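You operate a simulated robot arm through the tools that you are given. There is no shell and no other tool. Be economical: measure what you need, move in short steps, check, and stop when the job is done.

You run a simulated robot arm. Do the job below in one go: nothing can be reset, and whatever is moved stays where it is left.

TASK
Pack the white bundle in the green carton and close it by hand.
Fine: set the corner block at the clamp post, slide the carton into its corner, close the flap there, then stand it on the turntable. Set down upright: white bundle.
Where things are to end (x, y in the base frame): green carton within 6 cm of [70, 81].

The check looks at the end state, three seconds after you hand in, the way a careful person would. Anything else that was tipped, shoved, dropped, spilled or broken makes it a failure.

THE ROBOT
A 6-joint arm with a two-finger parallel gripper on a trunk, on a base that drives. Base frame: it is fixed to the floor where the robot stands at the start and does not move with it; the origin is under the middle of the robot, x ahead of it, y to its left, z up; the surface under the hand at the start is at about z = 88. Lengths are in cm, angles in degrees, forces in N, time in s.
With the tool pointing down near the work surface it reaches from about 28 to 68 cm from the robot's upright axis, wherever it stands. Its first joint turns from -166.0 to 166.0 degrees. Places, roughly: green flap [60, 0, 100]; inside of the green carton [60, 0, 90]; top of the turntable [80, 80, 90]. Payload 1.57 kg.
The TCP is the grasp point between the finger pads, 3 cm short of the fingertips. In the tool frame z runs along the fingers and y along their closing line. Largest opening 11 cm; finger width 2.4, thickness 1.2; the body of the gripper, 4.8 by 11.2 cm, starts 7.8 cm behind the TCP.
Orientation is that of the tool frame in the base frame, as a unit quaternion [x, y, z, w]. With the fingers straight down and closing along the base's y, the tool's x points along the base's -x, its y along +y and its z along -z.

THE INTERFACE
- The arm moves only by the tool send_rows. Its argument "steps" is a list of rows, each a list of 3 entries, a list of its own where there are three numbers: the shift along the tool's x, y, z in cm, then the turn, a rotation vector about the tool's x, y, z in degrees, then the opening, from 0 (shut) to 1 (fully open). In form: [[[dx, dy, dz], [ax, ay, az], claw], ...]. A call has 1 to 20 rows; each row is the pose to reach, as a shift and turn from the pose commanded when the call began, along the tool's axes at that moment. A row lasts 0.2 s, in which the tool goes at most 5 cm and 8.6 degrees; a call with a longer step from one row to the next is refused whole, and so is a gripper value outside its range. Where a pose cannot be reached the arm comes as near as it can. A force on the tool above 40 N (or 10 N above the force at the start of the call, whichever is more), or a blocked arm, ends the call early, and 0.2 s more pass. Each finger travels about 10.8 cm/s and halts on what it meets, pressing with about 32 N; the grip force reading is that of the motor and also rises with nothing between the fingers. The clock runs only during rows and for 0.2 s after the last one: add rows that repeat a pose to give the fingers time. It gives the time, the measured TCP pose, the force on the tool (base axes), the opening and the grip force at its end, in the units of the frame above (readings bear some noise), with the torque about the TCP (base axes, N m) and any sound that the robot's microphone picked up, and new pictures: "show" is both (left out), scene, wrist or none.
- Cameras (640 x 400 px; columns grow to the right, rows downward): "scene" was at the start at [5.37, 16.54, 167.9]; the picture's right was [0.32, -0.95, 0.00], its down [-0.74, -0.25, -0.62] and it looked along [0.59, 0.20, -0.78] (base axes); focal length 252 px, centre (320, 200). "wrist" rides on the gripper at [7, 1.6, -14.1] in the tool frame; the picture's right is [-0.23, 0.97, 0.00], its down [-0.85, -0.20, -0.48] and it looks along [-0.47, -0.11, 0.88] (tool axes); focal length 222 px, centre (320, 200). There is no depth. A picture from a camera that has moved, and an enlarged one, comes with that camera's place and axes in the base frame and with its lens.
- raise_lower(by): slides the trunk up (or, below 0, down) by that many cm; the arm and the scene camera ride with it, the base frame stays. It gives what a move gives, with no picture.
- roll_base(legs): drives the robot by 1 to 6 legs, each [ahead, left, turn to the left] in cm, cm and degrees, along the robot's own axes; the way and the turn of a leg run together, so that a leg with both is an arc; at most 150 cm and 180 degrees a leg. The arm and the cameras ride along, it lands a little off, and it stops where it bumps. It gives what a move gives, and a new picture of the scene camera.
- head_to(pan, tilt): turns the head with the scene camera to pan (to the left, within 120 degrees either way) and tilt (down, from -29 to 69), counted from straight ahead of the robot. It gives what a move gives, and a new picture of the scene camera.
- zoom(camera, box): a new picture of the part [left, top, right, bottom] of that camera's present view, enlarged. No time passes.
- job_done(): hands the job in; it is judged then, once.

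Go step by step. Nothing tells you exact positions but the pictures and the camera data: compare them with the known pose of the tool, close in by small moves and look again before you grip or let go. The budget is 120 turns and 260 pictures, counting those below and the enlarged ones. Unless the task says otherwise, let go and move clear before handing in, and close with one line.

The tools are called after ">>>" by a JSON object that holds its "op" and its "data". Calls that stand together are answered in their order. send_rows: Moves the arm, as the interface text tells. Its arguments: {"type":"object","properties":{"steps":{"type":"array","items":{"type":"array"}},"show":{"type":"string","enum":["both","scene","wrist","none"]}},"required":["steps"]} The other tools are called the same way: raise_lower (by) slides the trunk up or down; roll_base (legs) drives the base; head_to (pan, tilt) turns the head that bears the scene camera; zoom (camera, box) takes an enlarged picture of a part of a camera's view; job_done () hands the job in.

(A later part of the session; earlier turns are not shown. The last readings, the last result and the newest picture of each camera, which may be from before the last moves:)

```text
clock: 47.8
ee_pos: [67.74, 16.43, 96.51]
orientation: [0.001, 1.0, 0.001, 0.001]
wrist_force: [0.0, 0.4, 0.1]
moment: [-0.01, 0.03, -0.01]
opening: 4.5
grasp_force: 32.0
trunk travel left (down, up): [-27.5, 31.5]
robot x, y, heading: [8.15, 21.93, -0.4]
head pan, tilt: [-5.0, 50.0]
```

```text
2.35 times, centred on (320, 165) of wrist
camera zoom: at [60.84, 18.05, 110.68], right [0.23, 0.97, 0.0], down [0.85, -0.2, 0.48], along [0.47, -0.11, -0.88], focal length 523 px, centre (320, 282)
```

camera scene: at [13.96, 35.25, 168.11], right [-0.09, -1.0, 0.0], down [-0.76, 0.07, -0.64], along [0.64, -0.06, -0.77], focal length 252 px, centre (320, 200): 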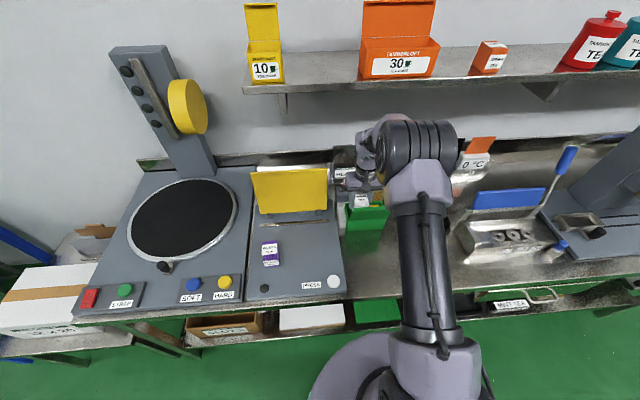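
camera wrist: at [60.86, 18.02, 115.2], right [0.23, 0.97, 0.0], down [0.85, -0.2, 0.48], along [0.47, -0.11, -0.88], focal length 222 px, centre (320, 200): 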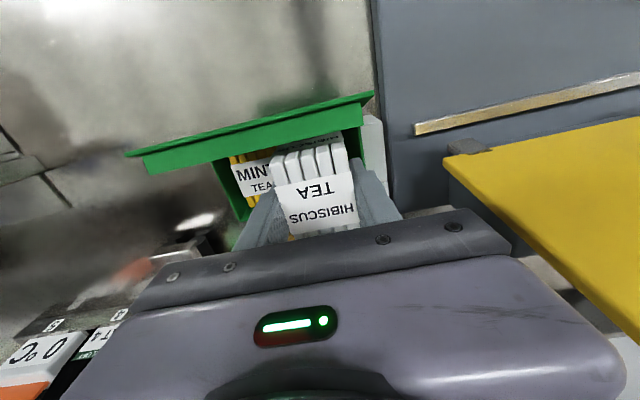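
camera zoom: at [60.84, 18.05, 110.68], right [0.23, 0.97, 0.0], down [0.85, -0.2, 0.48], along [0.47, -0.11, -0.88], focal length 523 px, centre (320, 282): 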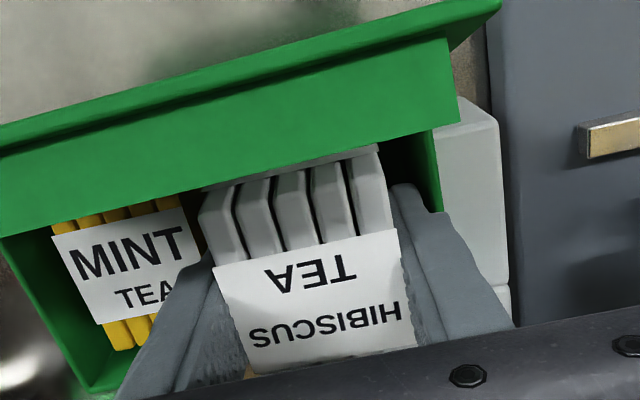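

>>> {"op": "send_rows", "data": {"steps": [[[0, 0, 1.5], [0, 0, 0], 0.36], [[0, 0, 2.8], [0, 0, 0], 0.36], [[0, 0, 3.8], [0, 0, 0], 0.36]], "show": "none"}}

>>> {"op": "send_rows", "data": {"steps": [[[0, 0, 0.4], [0, 0, 0], 0.36], [[0, 0, 0.6], [0, 0, 0], 0.36]]}}

>>> {"op": "zoom", "data": {"camera": "wrist", "box": [200, 80, 440, 250]}}

```text
clock: 48.6
ee_pos: [67.82, 16.54, 92.78]
orientation: [0.001, 1.0, 0.001, 0.001]
wrist_force: [0.6, 0.2, 0.1]
moment: [0.02, -0.01, 0.0]
opening: 4.52
grasp_force: 31.5
trunk travel left (down, up): [-27.5, 31.5]
robot x, y, heading: [8.19, 21.89, 0.0]
head pan, tilt: [-5.0, 50.0]
```

```text
clock: 49.2
ee_pos: [67.7, 16.52, 92.19]
orientation: [0.0, 1.0, 0.002, 0.001]
wrist_force: [1.1, -0.4, 11.5]
moment: [-0.03, -0.32, 0.04]
opening: 4.52
grasp_force: 32.1
trunk travel left (down, up): [-27.5, 31.5]
robot x, y, heading: [7.96, 21.96, -0.3]
head pan, tilt: [-5.0, 50.0]
camera scene: at [13.86, 35.26, 168.13], right [-0.09, -1.0, 0.0], down [-0.76, 0.07, -0.64], along [0.64, -0.06, -0.77], focal length 252 px, centre (320, 200)
camera wrist: at [60.85, 18.08, 106.4], right [0.23, 0.97, 0.0], down [0.85, -0.2, 0.48], along [0.47, -0.11, -0.88], focal length 222 px, centre (320, 200)
```

scene: 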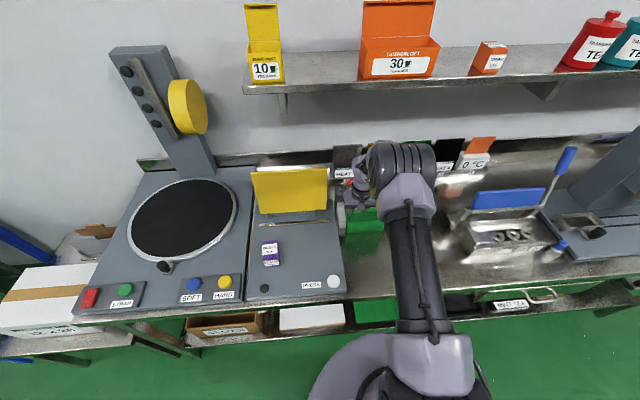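
wrist: 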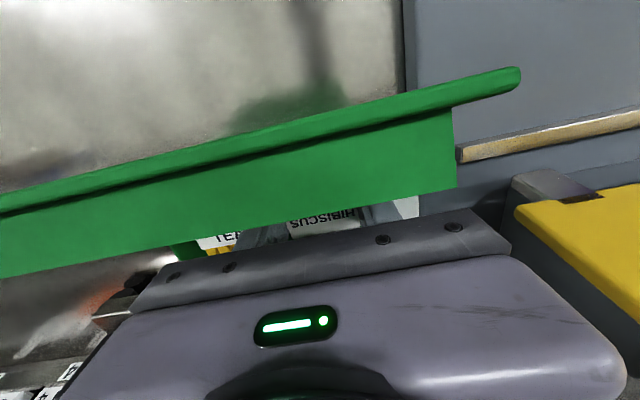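

```text
2.35 times, centred on (320, 165) of wrist
camera zoom: at [60.85, 18.08, 106.4], right [0.23, 0.97, 0.0], down [0.85, -0.2, 0.48], along [0.47, -0.11, -0.88], focal length 523 px, centre (320, 282)
```

zoom: 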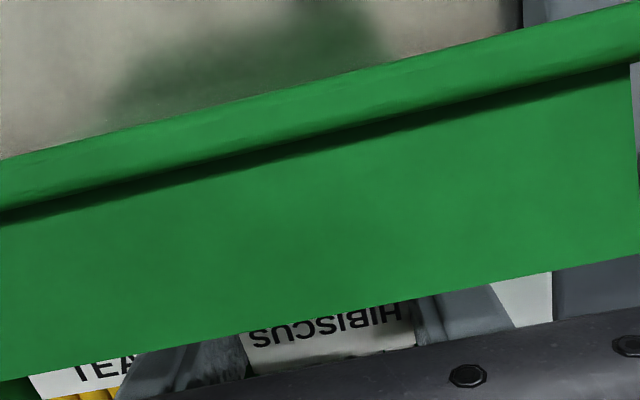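

The bundle touched the carton floor with the lid clear. I'll release by a small opening and rise.

>>> {"op": "send_rows", "data": {"steps": [[[0, 0, -0.2], [0, 0, 0], 0.46], [[0, 0, -0.2], [0, 0, 0], 0.46], [[0, 0, -3], [0, 0, 0], 0.46], [[0, 0, -6], [0, 0, 0], 0.46], [[0, 0, -10], [0, 0, 0], 0.46], [[0, 0, -14], [0, 0, 0], 0.46], [[0, 0, -18], [0, 0, 0], 0.46], [[0, 0, -18], [0, 0, 0], 0.2]]}}

>>> {"op": "zoom", "data": {"camera": "wrist", "box": [200, 80, 440, 250]}}

>>> {"op": "zoom", "data": {"camera": "scene", "box": [320, 150, 420, 250]}}

```text
clock: 51.0
ee_pos: [67.79, 16.43, 110.12]
orientation: [0.001, 1.0, 0.001, 0.001]
wrist_force: [-0.2, -0.4, 0.0]
moment: [-0.01, 0.03, 0.01]
opening: 2.19
grasp_force: 0.1
trunk travel left (down, up): [-27.5, 31.5]
robot x, y, heading: [7.62, 22.08, -0.3]
head pan, tilt: [-5.0, 50.0]
camera scene: at [14.01, 35.25, 168.11], right [-0.09, -1.0, 0.0], down [-0.76, 0.07, -0.64], along [0.64, -0.06, -0.77], focal length 252 px, centre (320, 200)
camera wrist: at [60.92, 18.05, 124.24], right [0.23, 0.97, 0.0], down [0.85, -0.2, 0.48], along [0.47, -0.11, -0.88], focal length 222 px, centre (320, 200)
```

scene: 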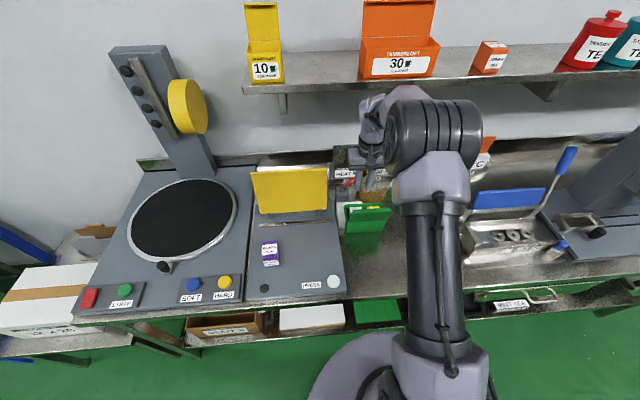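
wrist: 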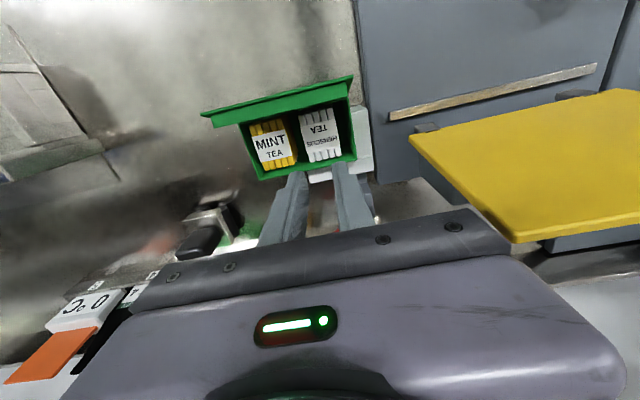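

```text
2.35 times, centred on (320, 165) of wrist
camera zoom: at [60.92, 18.05, 124.24], right [0.23, 0.97, 0.0], down [0.85, -0.2, 0.48], along [0.47, -0.11, -0.88], focal length 523 px, centre (320, 282)
```

zoom: 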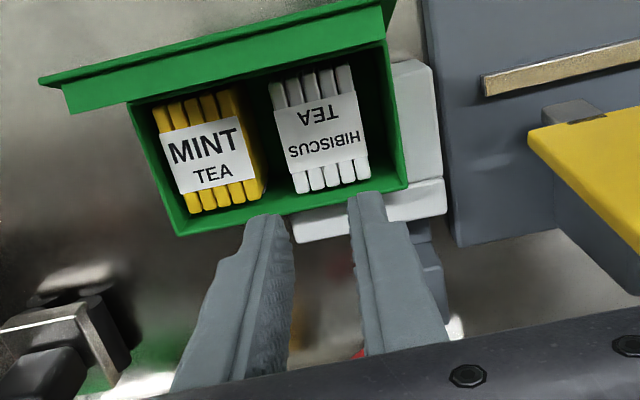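

```text
4.00 times, centred on (370, 200) of scene
camera zoom: at [14.01, 35.25, 168.11], right [-0.09, -1.0, 0.0], down [-0.76, 0.07, -0.64], along [0.64, -0.06, -0.77], focal length 1007 px, centre (120, 200)
```

zoom: 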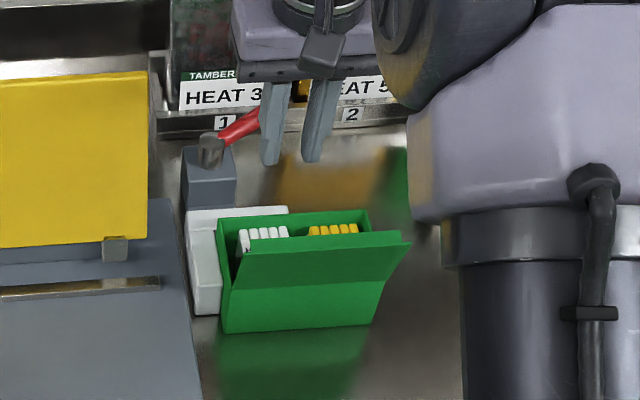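

The white bundle stands upright beside the mint. I'll bring the closed fingers to the robot side of the flap and push it toward +x.

>>> {"op": "send_rows", "data": {"steps": [[[4, -0.5, 0], [0, 0, 0], 0], [[8, -1, 0], [0, 0, 0], 0], [[12.5, -1.4, 0], [0, 0, 0], 0], [[13.5, -1.4, 3], [0, 0, 0], 0], [[13.5, -1.4, 7], [0, 0, 0], 0], [[10, -1.4, 7], [0, 0, 0], 0], [[7.5, -1.4, 7], [0, 0, 0], 0], [[5, -1.4, 7], [0, 0, 0], 0]]}}

>>> {"op": "zoom", "data": {"camera": "scene", "box": [320, 150, 420, 250]}}

```text
clock: 52.8
ee_pos: [62.81, 15.07, 103.04]
orientation: [0.0, 1.0, 0.001, 0.0]
wrist_force: [0.1, -0.4, -0.7]
moment: [0.0, 0.01, -0.02]
opening: 0.0
grasp_force: 21.0
trunk travel left (down, up): [-27.5, 31.5]
robot x, y, heading: [8.24, 22.03, -0.3]
head pan, tilt: [-5.0, 50.0]
camera scene: at [14.05, 35.25, 168.1], right [-0.09, -1.0, 0.0], down [-0.76, 0.07, -0.64], along [0.64, -0.06, -0.77], focal length 252 px, centre (320, 200)
camera wrist: at [55.98, 16.65, 117.21], right [0.23, 0.97, 0.0], down [0.85, -0.2, 0.48], along [0.47, -0.11, -0.88], focal length 222 px, centre (320, 200)
```

scene: 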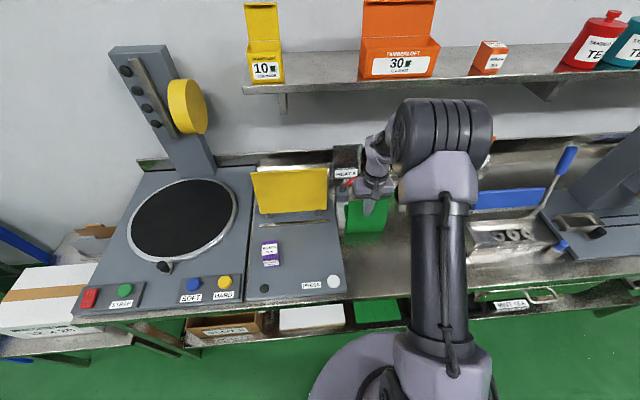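
wrist: 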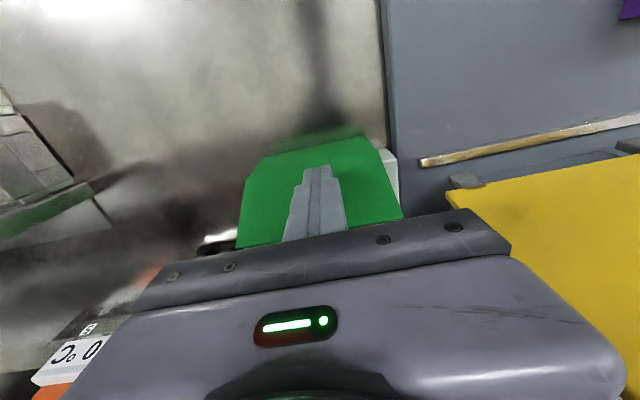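

```text
4.00 times, centred on (370, 200) of scene
camera zoom: at [14.05, 35.25, 168.1], right [-0.09, -1.0, 0.0], down [-0.76, 0.07, -0.64], along [0.64, -0.06, -0.77], focal length 1007 px, centre (120, 200)
```

zoom: 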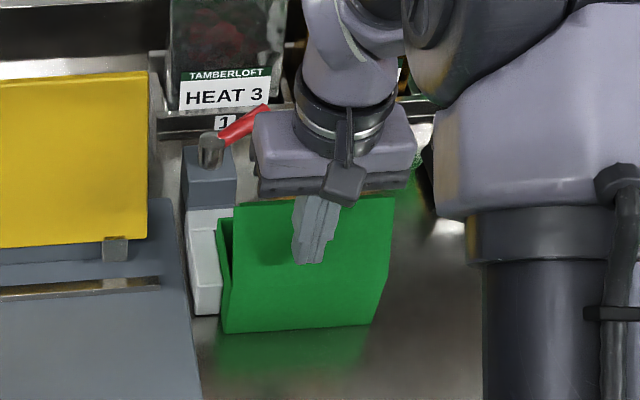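

The flap is coming up and forward easily. I'll follow it over and down.

>>> {"op": "send_rows", "data": {"steps": [[[-1.5, 0, 0], [0, 0, 0], 0], [[-3, 0, 0], [0, 0, 0], 0], [[-4.5, 0, 0.3], [0, 0, 0], 0], [[-5.8, 0, 1], [0, 0, 0], 0], [[-6.5, 0, 1.8], [0, 0, 0], 0], [[-6.5, 0, 2.2], [0, 0, 0], 0]]}}

>>> {"op": "zoom", "data": {"camera": "scene", "box": [320, 150, 420, 250]}}

>>> {"op": "zoom", "data": {"camera": "wrist", "box": [200, 80, 440, 250]}}

```text
clock: 54.2
ee_pos: [69.39, 15.01, 100.99]
orientation: [0.001, 1.0, 0.002, 0.0]
wrist_force: [-0.3, 0.8, 0.7]
moment: [-0.05, 0.02, -0.03]
opening: 0.01
grasp_force: 21.2
trunk travel left (down, up): [-27.5, 31.5]
robot x, y, heading: [7.93, 22.02, -0.0]
head pan, tilt: [-5.0, 50.0]
camera scene: at [13.96, 35.25, 168.11], right [-0.09, -1.0, 0.0], down [-0.76, 0.07, -0.64], along [0.64, -0.06, -0.77], focal length 252 px, centre (320, 200)
camera wrist: at [62.44, 16.65, 115.12], right [0.23, 0.97, 0.0], down [0.85, -0.2, 0.48], along [0.47, -0.11, -0.88], focal length 222 px, centre (320, 200)
```

scene: 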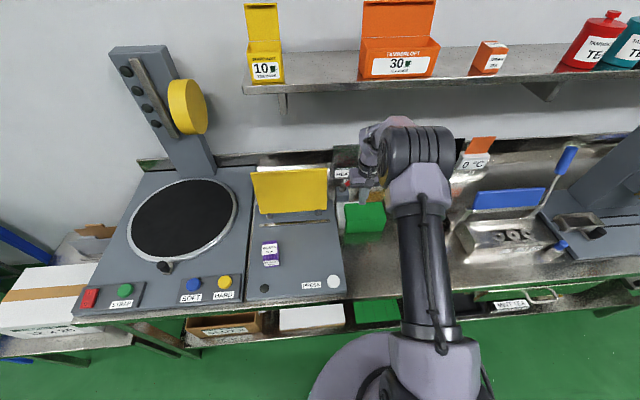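
wrist: 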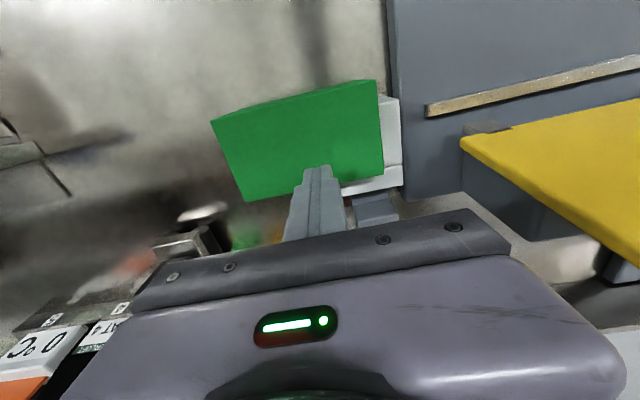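

```text
4.00 times, centred on (370, 200) of scene
camera zoom: at [13.96, 35.25, 168.11], right [-0.09, -1.0, 0.0], down [-0.76, 0.07, -0.64], along [0.64, -0.06, -0.77], focal length 1007 px, centre (120, 200)
```

zoom: 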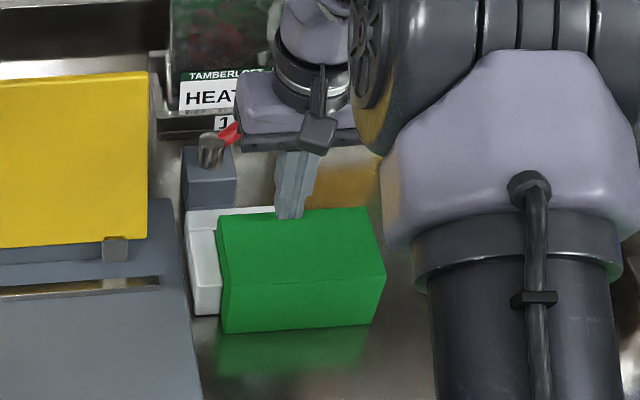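

```text
2.35 times, centred on (320, 165) of wrist
camera zoom: at [62.44, 16.65, 115.12], right [0.23, 0.97, 0.0], down [0.85, -0.2, 0.48], along [0.47, -0.11, -0.88], focal length 523 px, centre (320, 282)
```

zoom: 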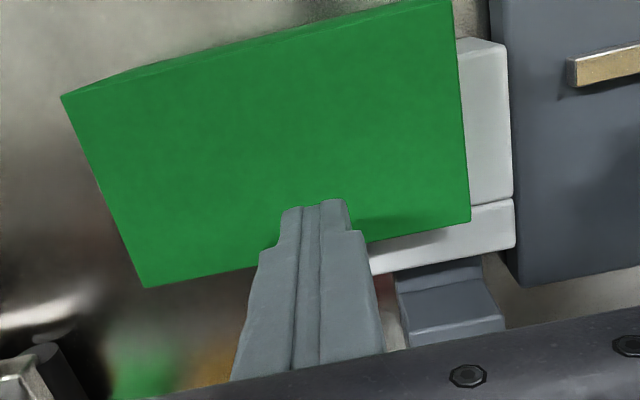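

>>> {"op": "send_rows", "data": {"steps": [[[0, 0, 0.6], [0, 0, 0], 0], [[0, 0, 1.1], [0, 0, 0], 0]], "show": "none"}}

>>> {"op": "send_rows", "data": {"steps": [[[0, 0, 0.2], [0, 0, 0], 0], [[0, 0, 0.4], [0, 0, 0], 0]], "show": "none"}}

>>> {"op": "zoom", "data": {"camera": "wrist", "box": [200, 80, 440, 250]}}

>>> {"op": "zoom", "data": {"camera": "scene", "box": [320, 150, 420, 250]}}

```text
clock: 54.8
ee_pos: [69.37, 15.04, 99.83]
orientation: [0.001, 1.0, 0.001, 0.0]
wrist_force: [-0.3, 1.2, -0.1]
moment: [0.03, -0.01, 0.01]
opening: 0.0
grasp_force: 21.7
trunk travel left (down, up): [-27.5, 31.5]
robot x, y, heading: [8.27, 22.22, -0.5]
head pan, tilt: [-5.0, 50.0]
```

```text
clock: 55.4
ee_pos: [69.3, 15.03, 99.46]
orientation: [0.0, 1.0, 0.0, 0.0]
wrist_force: [0.8, -0.5, 0.1]
moment: [0.01, 0.02, 0.01]
opening: 0.0
grasp_force: 20.9
trunk travel left (down, up): [-27.5, 31.5]
robot x, y, heading: [7.56, 22.07, -0.1]
head pan, tilt: [-5.0, 50.0]
```

```text
2.35 times, centred on (320, 165) of wrist
camera zoom: at [62.42, 16.67, 113.61], right [0.23, 0.97, 0.0], down [0.85, -0.2, 0.48], along [0.47, -0.11, -0.88], focal length 523 px, centre (320, 282)
```

zoom: 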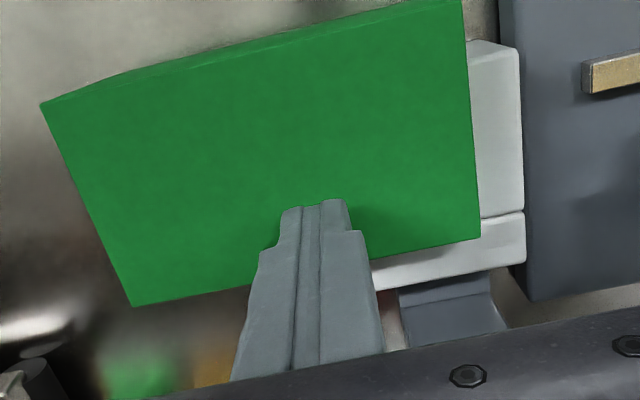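

```text
4.00 times, centred on (370, 200) of scene
camera zoom: at [13.97, 35.25, 168.11], right [-0.09, -1.0, 0.0], down [-0.76, 0.07, -0.64], along [0.64, -0.06, -0.77], focal length 1007 px, centre (120, 200)
```

zoom: 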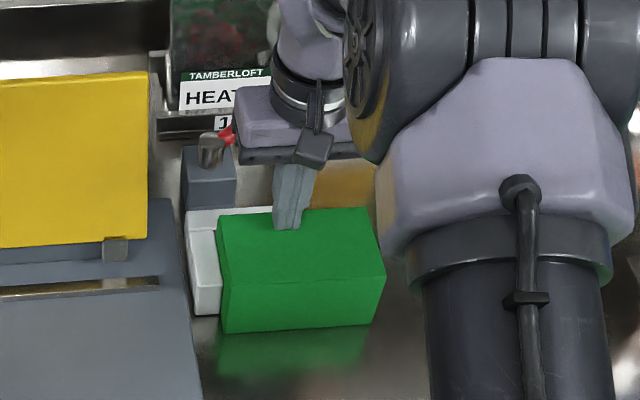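

>>> {"op": "send_rows", "data": {"steps": [[[0, 0, 0.3], [0, 0, 0], 0], [[0, 0, 0.5], [0, 0, 0], 0]], "show": "none"}}

>>> {"op": "send_rows", "data": {"steps": [[[0, 0, 0.2], [0, 0, 0], 0], [[0, 0, 0.4], [0, 0, 0], 0]], "show": "none"}}

>>> {"op": "zoom", "data": {"camera": "wrist", "box": [200, 80, 440, 250]}}

```text
clock: 56.0
ee_pos: [69.27, 15.08, 98.9]
orientation: [0.0, 1.0, 0.001, 0.0]
wrist_force: [0.0, 0.2, 0.0]
moment: [-0.01, 0.0, 0.01]
opening: 0.0
grasp_force: 21.4
trunk travel left (down, up): [-27.5, 31.5]
robot x, y, heading: [7.94, 22.09, -0.1]
head pan, tilt: [-5.0, 50.0]
```

```text
clock: 56.6
ee_pos: [69.25, 15.09, 98.78]
orientation: [0.001, 1.0, 0.001, 0.002]
wrist_force: [2.0, 0.1, 17.7]
moment: [0.01, 0.12, 0.02]
opening: 0.01
grasp_force: 21.8
trunk travel left (down, up): [-27.5, 31.5]
robot x, y, heading: [7.94, 21.83, -0.1]
head pan, tilt: [-5.0, 50.0]
```

```text
2.35 times, centred on (320, 165) of wrist
camera zoom: at [62.34, 16.67, 112.86], right [0.23, 0.97, 0.0], down [0.85, -0.2, 0.48], along [0.47, -0.11, -0.88], focal length 523 px, centre (320, 282)
```

zoom: 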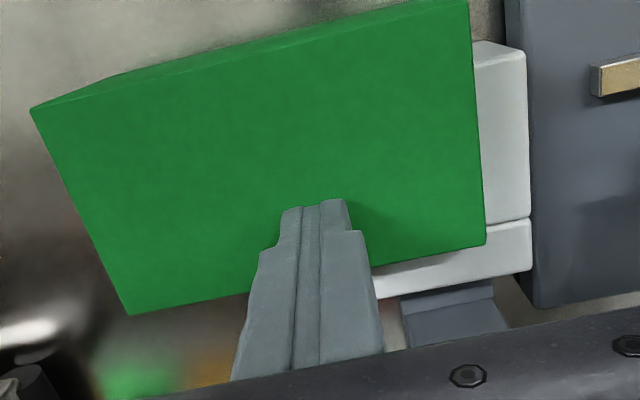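

The flap is pressed down firmly. I'll rise, check it stays shut, and turn the hand to straddle the carton's depth.

>>> {"op": "send_rows", "data": {"steps": [[[0, 0, -4], [0, 0, 0], 0], [[0.3, -1, -8], [0, 0, 0], 0], [[0.6, -2, -12], [0, 0, 0], 0.3], [[1, -3, -14], [0, 0, -8], 0.6], [[1.1, -3.8, -14], [0, 0, -16], 0.9], [[1.1, -3.8, -14], [0, 0, -24], 1], [[1.1, -3.8, -14], [0, 0, -32], 1], [[1.1, -3.8, -14], [0, 0, -40], 1], [[1.1, -3.8, -14], [0, 0, -48], 1], [[1.1, -3.8, -14], [0, 0, -56], 1], [[1.1, -3.8, -14], [0, 0, -64], 1], [[1.1, -3.8, -14], [0, 0, -72], 1], [[1.1, -3.8, -14], [0, 0, -80], 1], [[1.1, -3.8, -14], [0, 0, -88], 1], [[1.1, -3.8, -14], [0, 0, -90], 1], [[1.1, -3.8, -14], [0, 0, -90], 1]]}}

>>> {"op": "zoom", "data": {"camera": "wrist", "box": [200, 80, 440, 250]}}

>>> {"op": "zoom", "data": {"camera": "scene", "box": [320, 150, 420, 250]}}

```text
clock: 60.0
ee_pos: [68.24, 11.24, 112.47]
orientation: [-0.707, 0.707, 0.001, 0.0]
wrist_force: [-0.3, -0.4, 0.6]
moment: [-0.01, 0.02, 0.0]
opening: 11.01
grasp_force: 0.1
trunk travel left (down, up): [-27.5, 31.5]
robot x, y, heading: [7.69, 21.73, -0.2]
head pan, tilt: [-5.0, 50.0]
camera scene: at [13.96, 35.25, 168.11], right [-0.09, -1.0, 0.0], down [-0.76, 0.07, -0.64], along [0.64, -0.06, -0.77], focal length 252 px, centre (320, 200)
camera wrist: at [66.64, 4.23, 126.68], right [-0.97, 0.23, 0.0], down [0.2, 0.85, 0.48], along [0.11, 0.47, -0.88], focal length 222 px, centre (320, 200)
```

scene: 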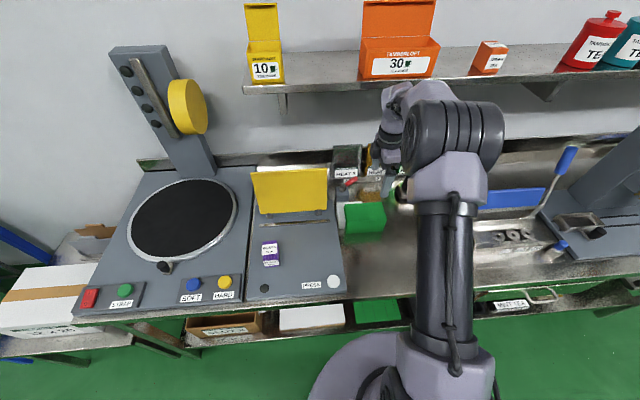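
wrist: 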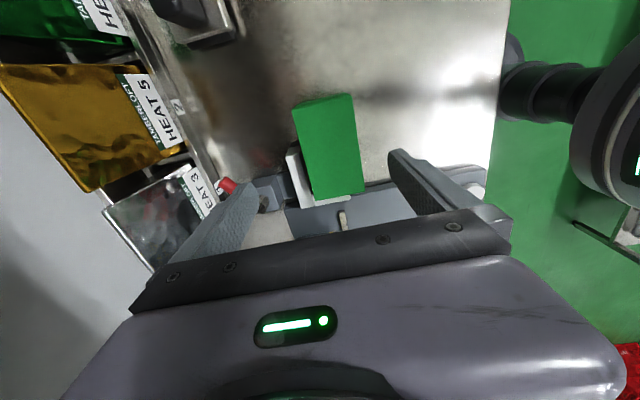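

```text
2.35 times, centred on (320, 165) of wrist
camera zoom: at [66.64, 4.23, 126.68], right [-0.97, 0.23, 0.0], down [0.2, 0.85, 0.48], along [0.11, 0.47, -0.88], focal length 523 px, centre (320, 282)
```

zoom: 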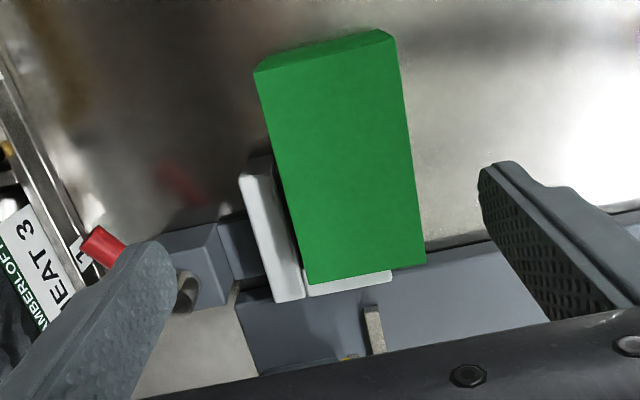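

```text
4.00 times, centred on (370, 200) of scene
camera zoom: at [13.96, 35.25, 168.11], right [-0.09, -1.0, 0.0], down [-0.76, 0.07, -0.64], along [0.64, -0.06, -0.77], focal length 1007 px, centre (120, 200)
```

zoom: 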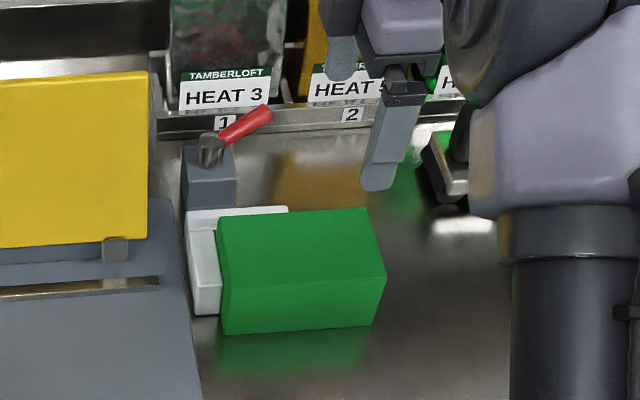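

The lid stays shut. The carton spans x 63.4–71, y 7–20.6. I'll grip across its depth at y ≈ 11, clear of the block's arm.

>>> {"op": "send_rows", "data": {"steps": [[[0, 1, 4], [0, 0, 0], 1], [[0, 1, 8], [0, 0, 0], 1], [[0, 1, 12], [0, 0, 0], 1], [[0, 1, 16], [0, 0, 0], 1], [[0, 1, 18.5], [0, 0, 0], 1], [[0, 1, 20], [0, 0, 0], 1]]}}

>>> {"op": "zoom", "data": {"camera": "scene", "box": [320, 150, 420, 250]}}

```text
clock: 61.4
ee_pos: [67.15, 11.29, 92.44]
orientation: [-0.707, 0.708, 0.0, 0.001]
wrist_force: [-0.4, -0.8, -0.3]
moment: [-0.02, 0.01, 0.01]
opening: 11.01
grasp_force: 0.1
trunk travel left (down, up): [-27.5, 31.5]
robot x, y, heading: [7.94, 21.97, -0.1]
head pan, tilt: [-5.0, 50.0]
camera scene: at [13.99, 35.25, 168.11], right [-0.09, -1.0, 0.0], down [-0.76, 0.07, -0.64], along [0.64, -0.06, -0.77], focal length 252 px, centre (320, 200)
camera wrist: at [65.54, 4.3, 106.66], right [-0.97, 0.23, 0.0], down [0.2, 0.85, 0.48], along [0.11, 0.47, -0.88], focal length 222 px, centre (320, 200)
```

scene: 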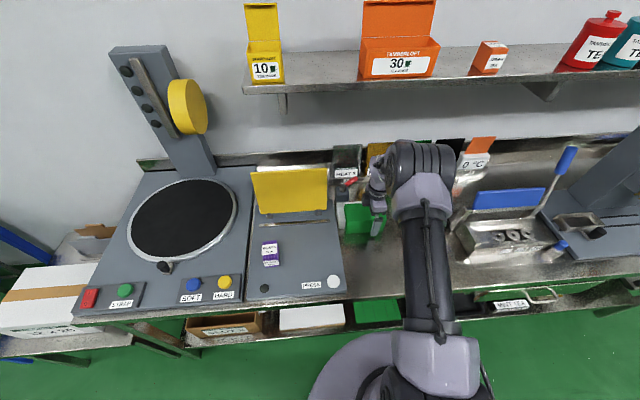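
wrist: 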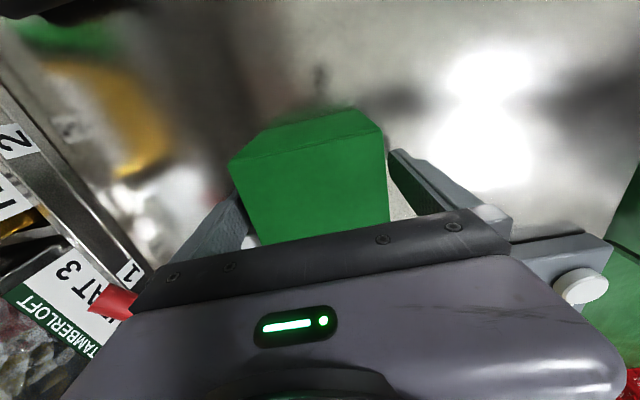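

```text
4.00 times, centred on (370, 200) of scene
camera zoom: at [13.99, 35.25, 168.11], right [-0.09, -1.0, 0.0], down [-0.76, 0.07, -0.64], along [0.64, -0.06, -0.77], focal length 1007 px, centre (120, 200)
```

zoom: 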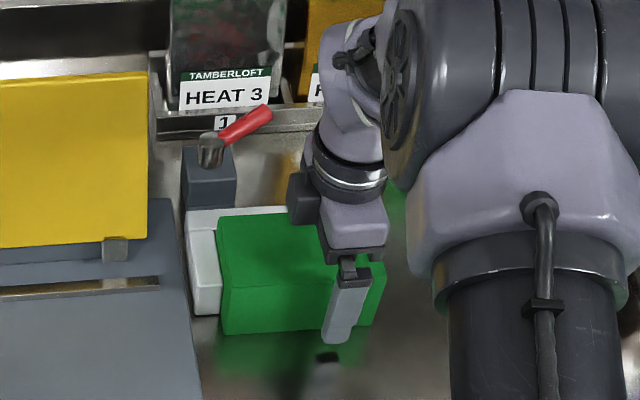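

>>> {"op": "send_rows", "data": {"steps": [[[0, 0, 0], [0, 0, 0], 0.8], [[0, 0, 0], [0, 0, 0], 0.62], [[0, 0, 0], [0, 0, 0], 0.62], [[0, 0, 0], [0, 0, 0], 0.62]], "show": "none"}}

>>> {"op": "send_rows", "data": {"steps": [[[0, 0, -0.5], [0, 0, 0], 0.62], [[0, 0, -1.5], [0, 0, 0], 0.62], [[0, 0, -2.5], [0, 0, 0], 0.62], [[0, 0, -2.5], [0, 0, 0], 0.62]]}}

>>> {"op": "zoom", "data": {"camera": "scene", "box": [320, 150, 420, 250]}}

```text
clock: 62.4
ee_pos: [67.07, 11.23, 92.4]
orientation: [-0.707, 0.708, 0.001, 0.001]
wrist_force: [0.4, -0.3, -0.8]
moment: [-0.06, 0.0, -0.05]
opening: 7.89
grasp_force: 31.7
trunk travel left (down, up): [-27.5, 31.5]
robot x, y, heading: [8.25, 21.83, -0.3]
head pan, tilt: [-5.0, 50.0]
```

```text
clock: 63.4
ee_pos: [67.22, 11.3, 95.11]
orientation: [-0.706, 0.708, 0.001, 0.0]
wrist_force: [0.4, 0.7, -1.5]
moment: [-0.03, -0.01, -0.02]
opening: 7.92
grasp_force: 31.7
trunk travel left (down, up): [-27.5, 31.5]
robot x, y, heading: [7.87, 21.53, -0.1]
head pan, tilt: [-5.0, 50.0]
camera scene: at [13.99, 35.25, 168.11], right [-0.09, -1.0, 0.0], down [-0.76, 0.07, -0.64], along [0.64, -0.06, -0.77], focal length 252 px, centre (320, 200)
camera wrist: at [65.56, 4.27, 109.21], right [-0.97, 0.23, 0.0], down [0.2, 0.85, 0.48], along [0.11, 0.47, -0.88], focal length 222 px, centre (320, 200)
```

scene: 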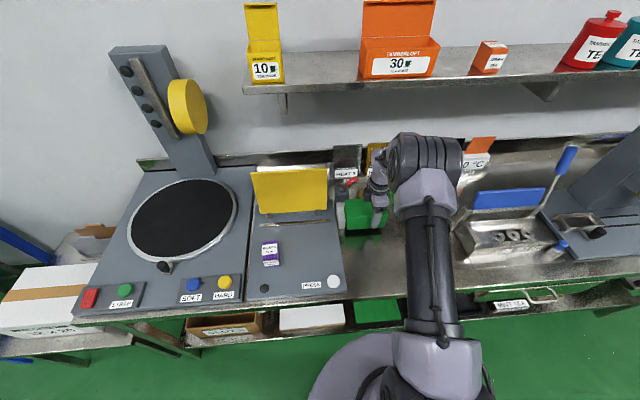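
wrist: 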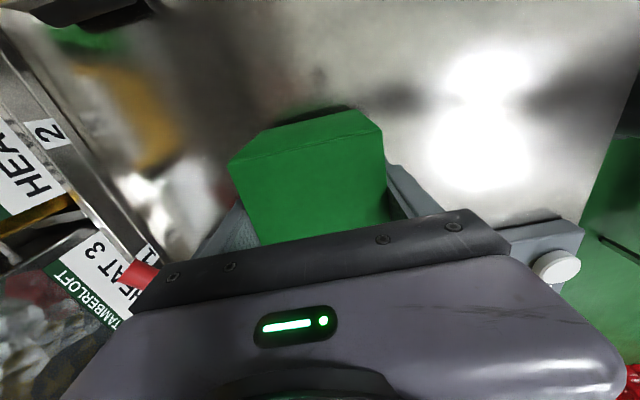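

```text
4.00 times, centred on (370, 200) of scene
camera zoom: at [13.99, 35.25, 168.11], right [-0.09, -1.0, 0.0], down [-0.76, 0.07, -0.64], along [0.64, -0.06, -0.77], focal length 1007 px, centre (120, 200)
```

zoom: 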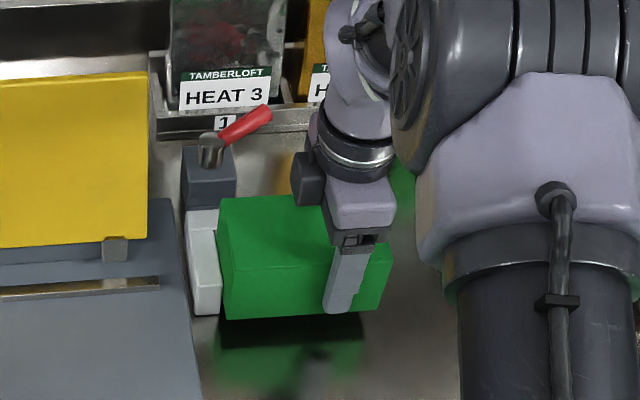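

The closed carton is held well. I'll raise it, pull back from the fixtures, and drive left to the turntable.

>>> {"op": "send_rows", "data": {"steps": [[[0, 0, -5], [0, 0, 0], 0.62], [[0, 0, -10], [0, 0, 0], 0.62], [[0, 0, -15], [0, 0, 0], 0.62], [[0, 0, -20], [0, 0, 0], 0.62], [[0, 4, -20], [0, 0, 0], 0.62], [[0, 8, -20], [0, 0, 0], 0.62], [[0, 12, -20], [0, 0, 0], 0.62], [[0, 12, -20], [0, 0, 0], 0.62]], "show": "scene"}}

>>> {"op": "zoom", "data": {"camera": "scene", "box": [320, 150, 420, 250]}}

```text
clock: 65.2
ee_pos: [55.17, 11.14, 115.04]
orientation: [-0.706, 0.708, 0.0, 0.001]
wrist_force: [0.2, -0.1, -2.0]
moment: [-0.04, 0.03, -0.03]
opening: 7.94
grasp_force: 31.8
trunk travel left (down, up): [-27.5, 31.5]
robot x, y, heading: [8.5, 22.03, 0.0]
head pan, tilt: [-5.0, 50.0]
camera scene: at [14.07, 35.24, 168.1], right [-0.09, -1.0, 0.0], down [-0.76, 0.07, -0.64], along [0.64, -0.06, -0.77], focal length 252 px, centre (320, 200)
```

scene: 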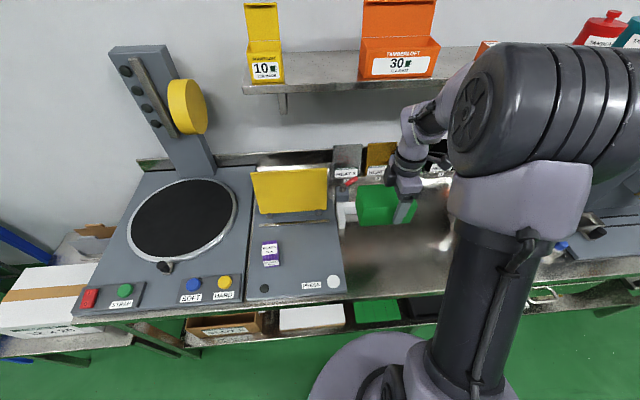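

```text
4.00 times, centred on (370, 200) of scene
camera zoom: at [14.07, 35.24, 168.1], right [-0.09, -1.0, 0.0], down [-0.76, 0.07, -0.64], along [0.64, -0.06, -0.77], focal length 1007 px, centre (120, 200)
```

zoom: 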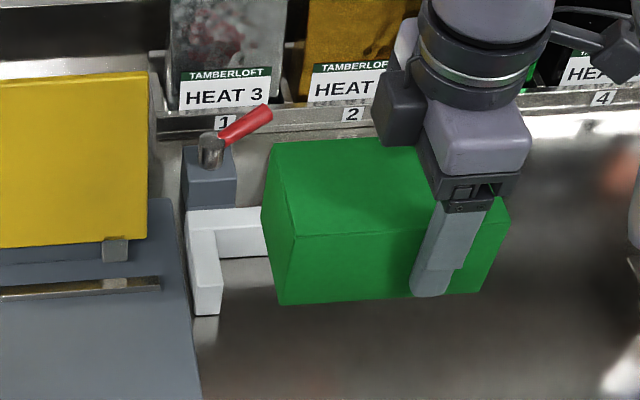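

>>> {"op": "roll_base", "data": {"legs": [[0, 50, 0]]}}

>>> {"op": "head_to", "data": {"pan": 5, "tilt": 50}}

```text
clock: 68.2
ee_pos: [55.51, 60.95, 115.07]
orientation: [-0.705, 0.71, 0.0, 0.0]
wrist_force: [0.0, 0.0, -1.6]
moment: [-0.05, -0.01, -0.01]
opening: 7.91
grasp_force: 32.1
trunk travel left (down, up): [-27.5, 31.5]
robot x, y, heading: [8.36, 71.7, -0.4]
head pan, tilt: [-5.0, 50.0]
camera scene: at [14.26, 85.15, 168.1], right [-0.09, -1.0, 0.0], down [-0.76, 0.07, -0.64], along [0.64, -0.06, -0.77], focal length 252 px, centre (320, 200)
```

scene: 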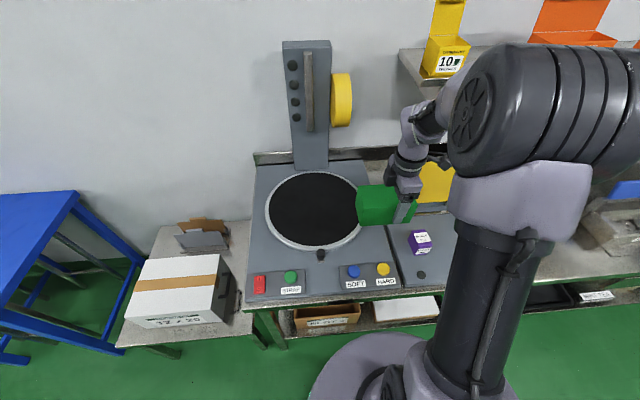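

```text
clock: 68.9
ee_pos: [55.42, 60.93, 115.07]
orientation: [-0.705, 0.709, 0.001, 0.001]
wrist_force: [-0.4, 0.2, -1.1]
moment: [-0.01, -0.01, -0.03]
opening: 7.93
grasp_force: 31.7
trunk travel left (down, up): [-27.5, 31.5]
robot x, y, heading: [8.78, 71.48, -0.4]
head pan, tilt: [5.0, 50.0]
camera scene: at [14.27, 86.41, 168.11], right [0.08, -1.0, 0.0], down [-0.76, -0.06, -0.64], along [0.64, 0.05, -0.77], focal length 252 px, centre (320, 200)
```

scene: 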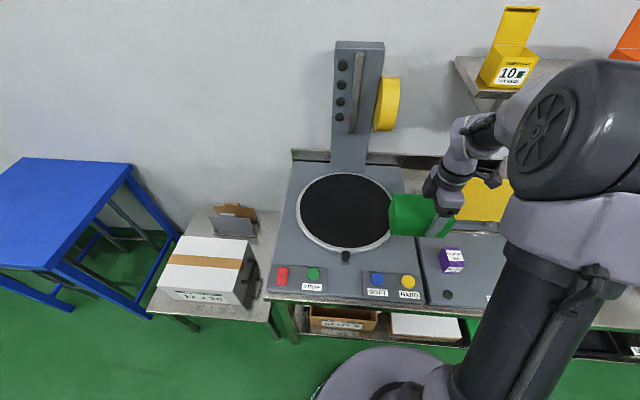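

The turntable centre is at about [77, 81]. I'll carry the carton over [70, 81], still high.

>>> {"op": "send_rows", "data": {"steps": [[[-4, 0, 0], [0, 0, 0], 0.62], [[-8, 0, 0], [0, 0, 0], 0.62], [[-12, -2, 0], [0, 0, 0], 0.62], [[-15, -5, 0], [0, 0, 0], 0.62], [[-17.5, -8, 0], [0, 0, 0], 0.62], [[-17.5, -12, 1], [0, 0, 0], 0.62], [[-17.5, -15.1, 4], [0, 0, 0], 0.62], [[-17.5, -15.1, 8], [0, 0, 0], 0.62], [[-17.5, -15.1, 12], [0, 0, 0], 0.62], [[-17.5, -15.1, 14], [0, 0, 0], 0.62], [[-17.5, -15.1, 14], [0, 0, 0], 0.62]]}}

>>> {"op": "zoom", "data": {"camera": "scene", "box": [260, 130, 440, 280]}}

```text
clock: 71.3
ee_pos: [70.59, 78.36, 101.18]
orientation: [-0.705, 0.709, 0.0, 0.001]
wrist_force: [-0.6, -0.1, -0.7]
moment: [-0.02, -0.01, -0.01]
opening: 7.92
grasp_force: 31.7
trunk travel left (down, up): [-27.5, 31.5]
robot x, y, heading: [8.13, 71.35, -0.3]
head pan, tilt: [5.0, 50.0]
camera scene: at [14.27, 86.43, 168.11], right [0.08, -1.0, 0.0], down [-0.76, -0.06, -0.64], along [0.64, 0.05, -0.77], focal length 252 px, centre (320, 200)
camera wrist: at [68.97, 71.34, 115.27], right [-0.97, 0.23, 0.0], down [0.2, 0.85, 0.48], along [0.11, 0.47, -0.88], focal length 222 px, centre (320, 200)
```

scene: 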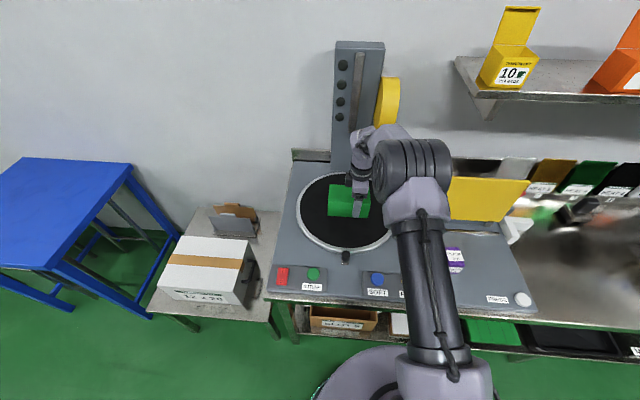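
wrist: 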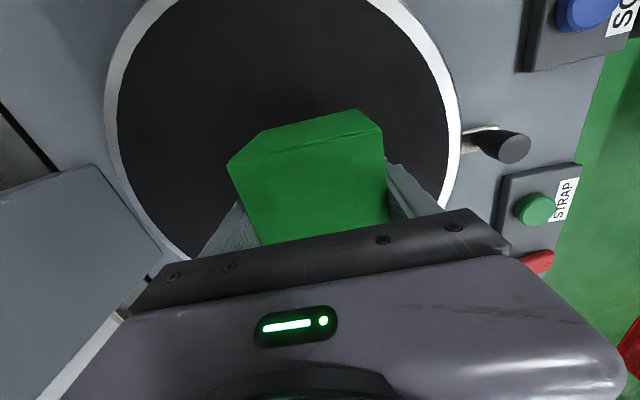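

```text
2.67 times, centred on (350, 205) of scene
camera zoom: at [14.27, 86.43, 168.11], right [0.08, -1.0, 0.0], down [-0.76, -0.06, -0.64], along [0.64, 0.05, -0.77], focal length 671 px, centre (240, 187)
```

zoom: 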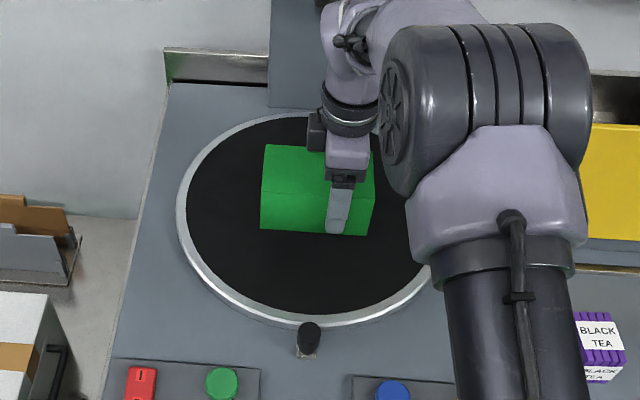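

>>> {"op": "send_rows", "data": {"steps": [[[0, 0, 1.2], [0, 0, 0], 0.62], [[0, 0, 2.4], [0, 0, 0], 0.62], [[0, 0, 3.2], [0, 0, 0], 0.62]], "show": "none"}}

>>> {"op": "send_rows", "data": {"steps": [[[0, 0, 0.4], [0, 0, 0], 0.62], [[0, 0, 0.8], [0, 0, 0], 0.62]], "show": "none"}}

>>> {"op": "send_rows", "data": {"steps": [[[0, 0, 0.3], [0, 0, 0], 0.62], [[0, 0, 0.6], [0, 0, 0], 0.62]], "show": "none"}}

```text
clock: 72.1
ee_pos: [70.72, 78.35, 97.86]
orientation: [-0.705, 0.709, 0.001, 0.0]
wrist_force: [-0.2, -0.8, -0.6]
moment: [-0.03, 0.0, 0.03]
opening: 7.9
grasp_force: 32.1
trunk travel left (down, up): [-27.5, 31.5]
robot x, y, heading: [8.38, 71.72, -0.5]
head pan, tilt: [5.0, 50.0]
```

```text
clock: 72.7
ee_pos: [70.49, 78.32, 97.08]
orientation: [-0.705, 0.709, 0.001, 0.0]
wrist_force: [0.2, 0.9, -1.3]
moment: [0.0, 0.0, 0.02]
opening: 7.93
grasp_force: 32.2
trunk travel left (down, up): [-27.5, 31.5]
robot x, y, heading: [8.08, 71.55, -0.3]
head pan, tilt: [5.0, 50.0]
```

```text
clock: 73.3
ee_pos: [70.51, 78.23, 96.53]
orientation: [-0.705, 0.709, 0.0, 0.001]
wrist_force: [-0.1, 0.2, 4.1]
moment: [0.28, 0.2, 0.01]
opening: 7.89
grasp_force: 31.9
trunk travel left (down, up): [-27.5, 31.5]
robot x, y, heading: [8.46, 71.4, -0.2]
head pan, tilt: [5.0, 50.0]
```

It has touched the turntable. I'll lower a hair more, release, and rise straight up.

>>> {"op": "send_rows", "data": {"steps": [[[0, 0, 0.15], [0, 0, 0], 0.62], [[0, 0, 0.15], [0, 0, 0], 0.8], [[0, 0, 0.15], [0, 0, 0], 0.9], [[0, 0, 0.15], [0, 0, 0], 0.95], [[0, 0, -3], [0, 0, 0], 0.95], [[0, 0, -7], [0, 0, 0], 0.95], [[0, 0, -11], [0, 0, 0], 0.95], [[0, 0, -15], [0, 0, 0], 0.95], [[0, 0, -18], [0, 0, 0], 0.95]]}}

>>> {"op": "zoom", "data": {"camera": "scene", "box": [260, 130, 440, 280]}}

>>> {"op": "zoom", "data": {"camera": "wrist", "box": [180, 50, 460, 240]}}

```text
clock: 75.3
ee_pos: [70.5, 78.14, 114.5]
orientation: [-0.705, 0.709, 0.001, 0.001]
wrist_force: [0.2, 0.8, -0.4]
moment: [-0.05, 0.01, 0.03]
opening: 10.46
grasp_force: 0.0
trunk travel left (down, up): [-27.5, 31.5]
robot x, y, heading: [8.35, 71.49, -0.4]
head pan, tilt: [5.0, 50.0]
camera scene: at [14.23, 86.42, 168.11], right [0.08, -1.0, 0.0], down [-0.76, -0.06, -0.64], along [0.64, 0.05, -0.77], focal length 252 px, centre (320, 200)
camera wrist: at [68.93, 71.2, 128.63], right [-0.97, 0.23, 0.0], down [0.2, 0.85, 0.48], along [0.11, 0.47, -0.88], focal length 222 px, centre (320, 200)
```

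scene: 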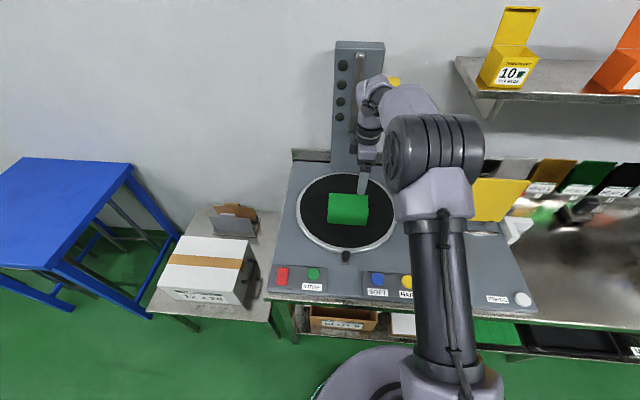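
wrist: 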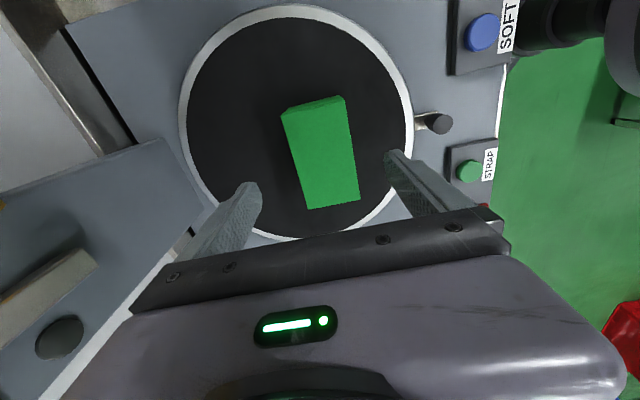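

```text
2.67 times, centred on (350, 205) of scene
camera zoom: at [14.23, 86.42, 168.11], right [0.08, -1.0, 0.0], down [-0.76, -0.06, -0.64], along [0.64, 0.05, -0.77], focal length 671 px, centre (240, 187)
```

zoom: 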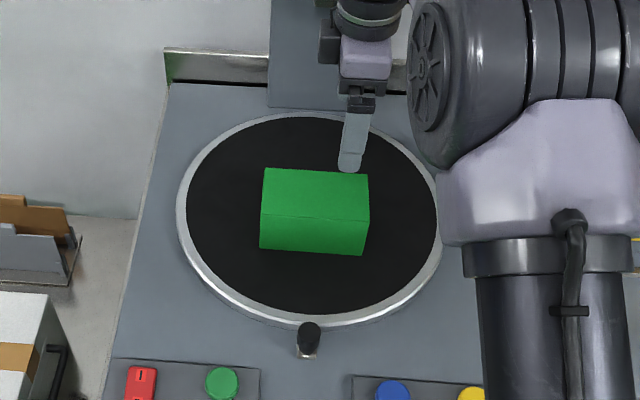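

```text
2.11 times, centred on (320, 145) of wrist
camera zoom: at [68.93, 71.2, 128.63], right [-0.97, 0.23, 0.0], down [0.2, 0.85, 0.48], along [0.11, 0.47, -0.88], focal length 468 px, centre (320, 316)
```

zoom: 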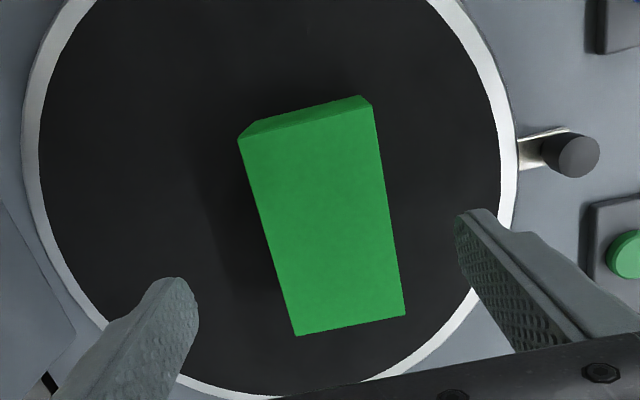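

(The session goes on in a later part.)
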